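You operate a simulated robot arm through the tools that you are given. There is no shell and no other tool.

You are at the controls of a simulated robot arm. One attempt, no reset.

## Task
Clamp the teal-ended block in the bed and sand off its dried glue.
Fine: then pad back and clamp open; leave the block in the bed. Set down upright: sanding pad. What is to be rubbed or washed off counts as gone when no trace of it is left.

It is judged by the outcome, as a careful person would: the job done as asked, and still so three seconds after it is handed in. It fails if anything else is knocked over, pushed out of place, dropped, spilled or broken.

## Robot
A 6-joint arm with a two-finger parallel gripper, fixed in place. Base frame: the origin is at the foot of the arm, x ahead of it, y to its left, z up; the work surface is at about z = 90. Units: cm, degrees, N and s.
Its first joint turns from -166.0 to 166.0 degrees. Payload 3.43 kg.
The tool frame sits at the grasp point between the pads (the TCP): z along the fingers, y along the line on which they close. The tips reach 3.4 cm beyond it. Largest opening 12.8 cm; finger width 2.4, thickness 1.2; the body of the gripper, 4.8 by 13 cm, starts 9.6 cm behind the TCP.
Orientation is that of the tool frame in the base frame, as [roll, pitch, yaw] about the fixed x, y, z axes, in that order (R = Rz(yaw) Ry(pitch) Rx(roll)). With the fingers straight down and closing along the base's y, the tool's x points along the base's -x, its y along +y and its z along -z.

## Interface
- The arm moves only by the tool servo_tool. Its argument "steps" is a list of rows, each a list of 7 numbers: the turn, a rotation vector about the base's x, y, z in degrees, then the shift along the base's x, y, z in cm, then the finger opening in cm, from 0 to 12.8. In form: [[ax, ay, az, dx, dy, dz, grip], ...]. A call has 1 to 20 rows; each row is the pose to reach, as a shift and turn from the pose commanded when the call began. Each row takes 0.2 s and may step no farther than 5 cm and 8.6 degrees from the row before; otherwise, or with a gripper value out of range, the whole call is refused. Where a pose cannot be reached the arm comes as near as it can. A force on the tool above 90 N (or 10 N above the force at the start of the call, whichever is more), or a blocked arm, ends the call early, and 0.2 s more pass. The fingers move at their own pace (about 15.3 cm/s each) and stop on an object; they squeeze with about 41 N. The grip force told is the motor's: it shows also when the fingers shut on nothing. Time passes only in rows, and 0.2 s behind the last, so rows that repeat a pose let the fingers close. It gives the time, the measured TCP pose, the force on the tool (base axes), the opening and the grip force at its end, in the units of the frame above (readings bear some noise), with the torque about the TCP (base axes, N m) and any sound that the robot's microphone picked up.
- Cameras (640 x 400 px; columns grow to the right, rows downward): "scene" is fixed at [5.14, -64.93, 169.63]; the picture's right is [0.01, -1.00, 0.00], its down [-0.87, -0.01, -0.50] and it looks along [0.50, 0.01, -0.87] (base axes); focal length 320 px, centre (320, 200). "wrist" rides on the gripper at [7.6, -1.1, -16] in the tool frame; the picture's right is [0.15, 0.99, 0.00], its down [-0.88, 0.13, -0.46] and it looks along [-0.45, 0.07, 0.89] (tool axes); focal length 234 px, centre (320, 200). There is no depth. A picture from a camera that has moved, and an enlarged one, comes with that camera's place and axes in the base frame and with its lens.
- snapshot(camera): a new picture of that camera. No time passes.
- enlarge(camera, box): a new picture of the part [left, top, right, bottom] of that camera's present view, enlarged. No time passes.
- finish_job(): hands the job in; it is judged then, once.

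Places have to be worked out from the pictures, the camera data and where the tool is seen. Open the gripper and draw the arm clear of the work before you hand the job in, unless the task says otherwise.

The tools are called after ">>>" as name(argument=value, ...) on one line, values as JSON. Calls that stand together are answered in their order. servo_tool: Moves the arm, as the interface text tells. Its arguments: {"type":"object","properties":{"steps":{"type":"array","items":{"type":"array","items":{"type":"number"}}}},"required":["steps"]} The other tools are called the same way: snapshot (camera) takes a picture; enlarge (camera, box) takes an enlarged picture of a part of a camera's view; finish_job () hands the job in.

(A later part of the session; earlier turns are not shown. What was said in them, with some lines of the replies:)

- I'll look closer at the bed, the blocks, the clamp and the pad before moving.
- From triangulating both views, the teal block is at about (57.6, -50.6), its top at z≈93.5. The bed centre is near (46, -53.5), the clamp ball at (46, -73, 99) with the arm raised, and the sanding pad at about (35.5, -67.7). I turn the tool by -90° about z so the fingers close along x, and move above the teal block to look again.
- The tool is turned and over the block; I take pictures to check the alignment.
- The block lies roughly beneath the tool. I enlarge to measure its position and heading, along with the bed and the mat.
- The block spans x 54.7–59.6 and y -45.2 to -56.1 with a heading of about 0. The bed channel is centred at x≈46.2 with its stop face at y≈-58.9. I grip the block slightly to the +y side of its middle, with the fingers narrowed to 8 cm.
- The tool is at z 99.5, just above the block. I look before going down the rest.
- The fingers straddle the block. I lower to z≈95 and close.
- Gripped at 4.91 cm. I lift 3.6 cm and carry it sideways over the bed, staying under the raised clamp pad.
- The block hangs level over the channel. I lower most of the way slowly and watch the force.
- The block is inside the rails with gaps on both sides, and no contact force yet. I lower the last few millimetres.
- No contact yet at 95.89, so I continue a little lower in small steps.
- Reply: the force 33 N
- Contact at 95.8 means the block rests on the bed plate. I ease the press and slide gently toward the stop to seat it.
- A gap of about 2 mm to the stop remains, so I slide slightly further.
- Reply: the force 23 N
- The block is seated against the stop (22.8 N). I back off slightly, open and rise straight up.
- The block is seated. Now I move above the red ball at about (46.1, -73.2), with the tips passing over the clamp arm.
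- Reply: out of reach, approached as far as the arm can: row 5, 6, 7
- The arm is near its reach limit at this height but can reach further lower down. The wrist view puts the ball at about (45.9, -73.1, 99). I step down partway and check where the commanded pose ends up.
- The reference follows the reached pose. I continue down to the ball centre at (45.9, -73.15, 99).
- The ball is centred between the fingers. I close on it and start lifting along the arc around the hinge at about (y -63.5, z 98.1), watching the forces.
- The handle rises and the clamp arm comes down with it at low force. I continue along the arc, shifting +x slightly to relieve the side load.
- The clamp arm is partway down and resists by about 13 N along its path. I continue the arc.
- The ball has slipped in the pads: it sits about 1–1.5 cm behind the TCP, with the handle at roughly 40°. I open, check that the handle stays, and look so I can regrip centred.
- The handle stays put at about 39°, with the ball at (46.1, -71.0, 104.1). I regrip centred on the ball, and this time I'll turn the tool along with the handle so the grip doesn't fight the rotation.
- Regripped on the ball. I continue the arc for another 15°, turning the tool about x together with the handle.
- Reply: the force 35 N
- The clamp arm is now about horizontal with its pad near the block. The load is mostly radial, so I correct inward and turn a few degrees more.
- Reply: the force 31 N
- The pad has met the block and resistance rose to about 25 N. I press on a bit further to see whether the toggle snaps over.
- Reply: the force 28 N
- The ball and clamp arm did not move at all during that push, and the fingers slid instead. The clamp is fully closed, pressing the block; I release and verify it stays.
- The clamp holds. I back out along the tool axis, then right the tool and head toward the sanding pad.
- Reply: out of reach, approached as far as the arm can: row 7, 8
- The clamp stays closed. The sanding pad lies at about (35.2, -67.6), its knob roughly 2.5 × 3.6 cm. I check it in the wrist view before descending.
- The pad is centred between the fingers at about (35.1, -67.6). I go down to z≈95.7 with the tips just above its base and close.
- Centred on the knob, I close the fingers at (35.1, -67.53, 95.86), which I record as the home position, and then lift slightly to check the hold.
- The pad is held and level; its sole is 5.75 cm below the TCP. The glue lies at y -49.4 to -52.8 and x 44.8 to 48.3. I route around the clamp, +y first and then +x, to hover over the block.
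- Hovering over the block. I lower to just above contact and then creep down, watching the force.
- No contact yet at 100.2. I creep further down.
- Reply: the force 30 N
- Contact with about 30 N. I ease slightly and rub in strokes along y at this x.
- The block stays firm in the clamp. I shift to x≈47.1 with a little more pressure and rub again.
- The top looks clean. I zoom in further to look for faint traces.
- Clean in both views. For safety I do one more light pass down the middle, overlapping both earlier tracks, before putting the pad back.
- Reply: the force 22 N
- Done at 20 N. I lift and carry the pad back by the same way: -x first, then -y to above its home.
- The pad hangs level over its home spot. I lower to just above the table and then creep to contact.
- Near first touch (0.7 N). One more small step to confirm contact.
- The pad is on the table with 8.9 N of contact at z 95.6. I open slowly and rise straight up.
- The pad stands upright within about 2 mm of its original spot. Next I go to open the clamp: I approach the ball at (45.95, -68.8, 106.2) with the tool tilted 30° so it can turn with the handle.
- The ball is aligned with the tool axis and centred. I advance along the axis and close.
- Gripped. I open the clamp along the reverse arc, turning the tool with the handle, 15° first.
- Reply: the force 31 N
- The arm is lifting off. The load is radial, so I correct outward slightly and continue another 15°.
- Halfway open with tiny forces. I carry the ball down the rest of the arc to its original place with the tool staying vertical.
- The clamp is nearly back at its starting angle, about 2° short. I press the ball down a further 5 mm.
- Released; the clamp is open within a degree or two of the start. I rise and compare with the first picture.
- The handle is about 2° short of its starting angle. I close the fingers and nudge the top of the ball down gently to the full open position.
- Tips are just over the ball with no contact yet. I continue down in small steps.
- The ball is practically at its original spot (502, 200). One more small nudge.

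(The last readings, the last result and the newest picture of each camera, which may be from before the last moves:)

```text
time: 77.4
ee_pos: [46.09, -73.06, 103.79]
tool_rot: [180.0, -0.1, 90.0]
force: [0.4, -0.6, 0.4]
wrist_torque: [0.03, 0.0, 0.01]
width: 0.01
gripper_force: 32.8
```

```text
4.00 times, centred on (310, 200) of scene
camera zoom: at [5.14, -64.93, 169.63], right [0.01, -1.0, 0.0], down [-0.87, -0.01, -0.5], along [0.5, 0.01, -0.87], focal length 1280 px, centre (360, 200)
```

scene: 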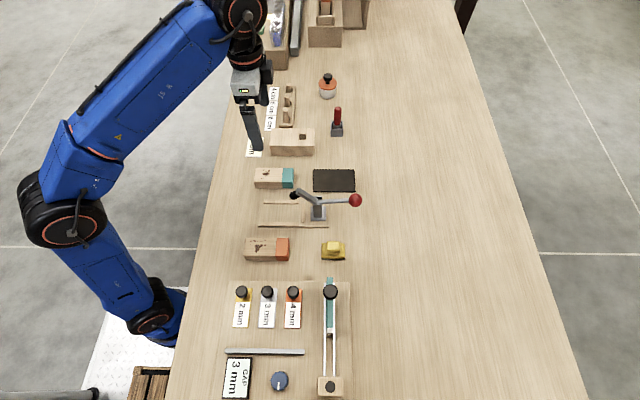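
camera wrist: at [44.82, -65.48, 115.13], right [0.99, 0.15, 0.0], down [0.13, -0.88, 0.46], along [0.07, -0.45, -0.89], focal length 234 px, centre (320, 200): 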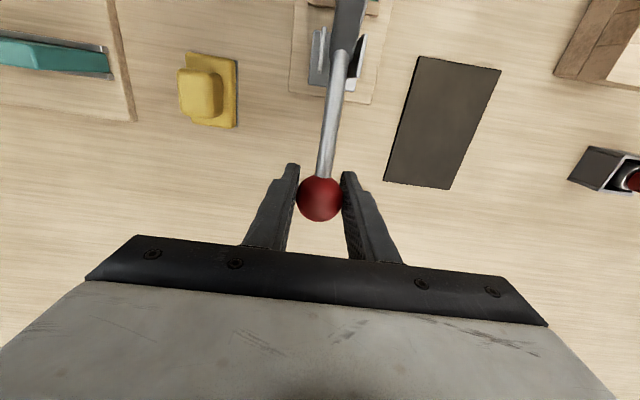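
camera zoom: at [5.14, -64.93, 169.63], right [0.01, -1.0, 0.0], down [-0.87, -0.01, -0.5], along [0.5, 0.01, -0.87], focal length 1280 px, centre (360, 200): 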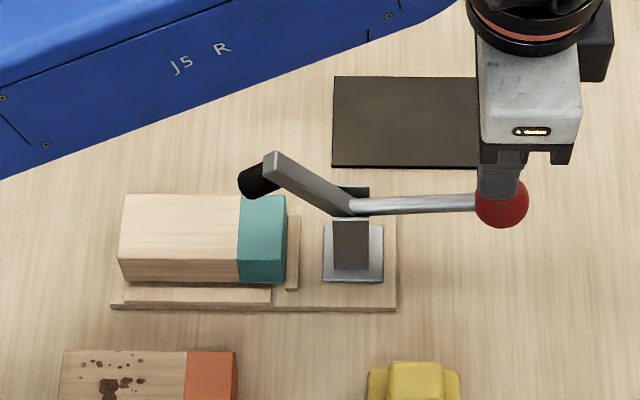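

The clamp is back at its original fully open angle. I rise, open the gripper and withdraw clear of the work.

>>> servo_tool(steps=[[0, 0, 0, 0, 0, 3, 0], [0, 0, 0, 0, 1, 6, 0], [0, 0, 0, 0, 3, 9, 2], [0, 0, 0, -2, 6, 12, 5], [0, 0, 0, -4, 10, 14, 8], [0, 0, 0, -5, 14.5, 15, 8], [0, 0, 0, -6, 19, 16, 8], [0, 0, 0, -7, 23.5, 17, 8], [0, 0, 0, -8, 28, 18, 8], [0, 0, 0, -8, 32, 18, 8], [0, 0, 0, -8, 32, 18, 8]])

>>> snapshot(camera="scene")

>>> enlarge(camera="scene", box=[230, 180, 390, 280])

>>> enlarge(camera="scene", box=[256, 196, 296, 222])

>>> snapshot(camera="wrist")

```text
time: 79.8
ee_pos: [38.24, -41.4, 116.83]
tool_rot: [179.9, 0.3, 89.9]
force: [-0.4, -0.8, -0.9]
wrist_torque: [-0.01, 0.04, 0.04]
width: 7.97
gripper_force: 0.1
out of reach, approached as far as the arm can: row 3, 4, 5, 6, 7, 8, 9, 10, 11
```

```text
taken
```

scene: 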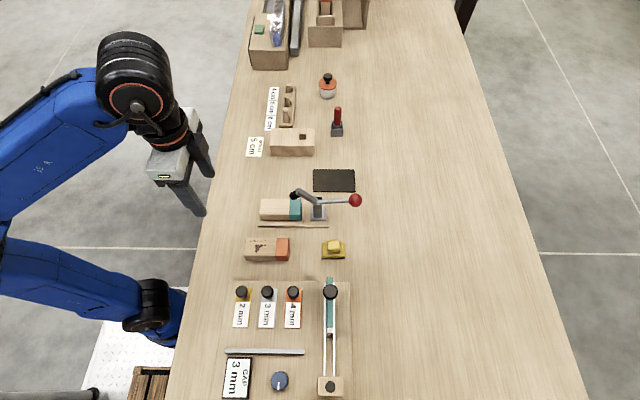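

```text
4.00 times, centred on (310, 230) of scene
camera zoom: at [5.14, -64.93, 169.63], right [0.01, -1.0, 0.0], down [-0.87, -0.01, -0.5], along [0.5, 0.01, -0.87], focal length 1280 px, centre (360, 80)
```

zoom: 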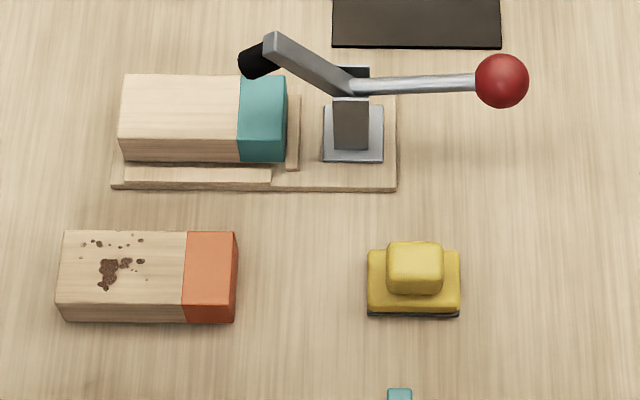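

```text
15.38 times, centred on (276, 209) of scene
camera zoom: at [5.14, -64.93, 169.63], right [0.01, -1.0, 0.0], down [-0.87, -0.01, -0.5], along [0.5, 0.01, -0.87], focal length 4922 px, centre (997, 62)
```

zoom: 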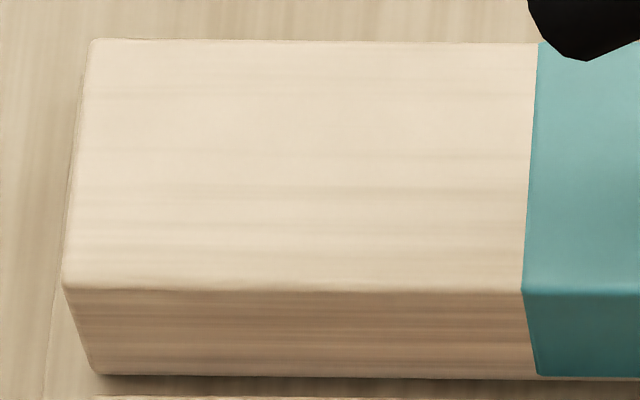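

```text
taken
camera wrist: at [36.98, -33.65, 132.88], right [0.99, 0.15, 0.0], down [0.13, -0.88, 0.46], along [0.07, -0.45, -0.89], focal length 234 px, centre (320, 200)
```

wrist: 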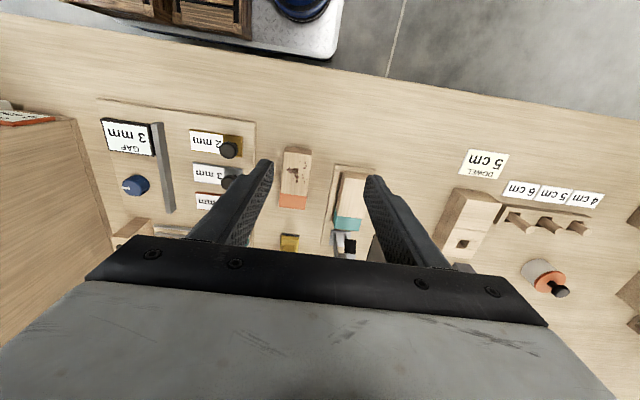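

The block is clean and in the bed, the clamp is fully open, and the sanding pad is upright in its place. Nothing else has moved and the arm is clear with the gripper open, so I hand the job in.

>>> finish_job()

```text
The job is handed in.
```

The teal-ended block was clamped in the bed and its glue sanded off. Zoomed views of the top, from the scene camera after the last pass and the wrist camera before it, show no trace left.

- **Block:** it is still in the bed, seated against the stop.
- **Sanding pad:** it stands upright, within about 2 mm of where it started. I took "pad back" to mean its original spot, not the dark mat beside the bed.
- **Clamp:** it is open again at about its starting angle. The handle stopped about 2° short at first, so I nudged it down the rest of the way.
- **Everything else:** the last pictures show nothing knocked over or moved. The arm is clear of the work with the gripper open.

I handed the job in; no verdict came back with it.
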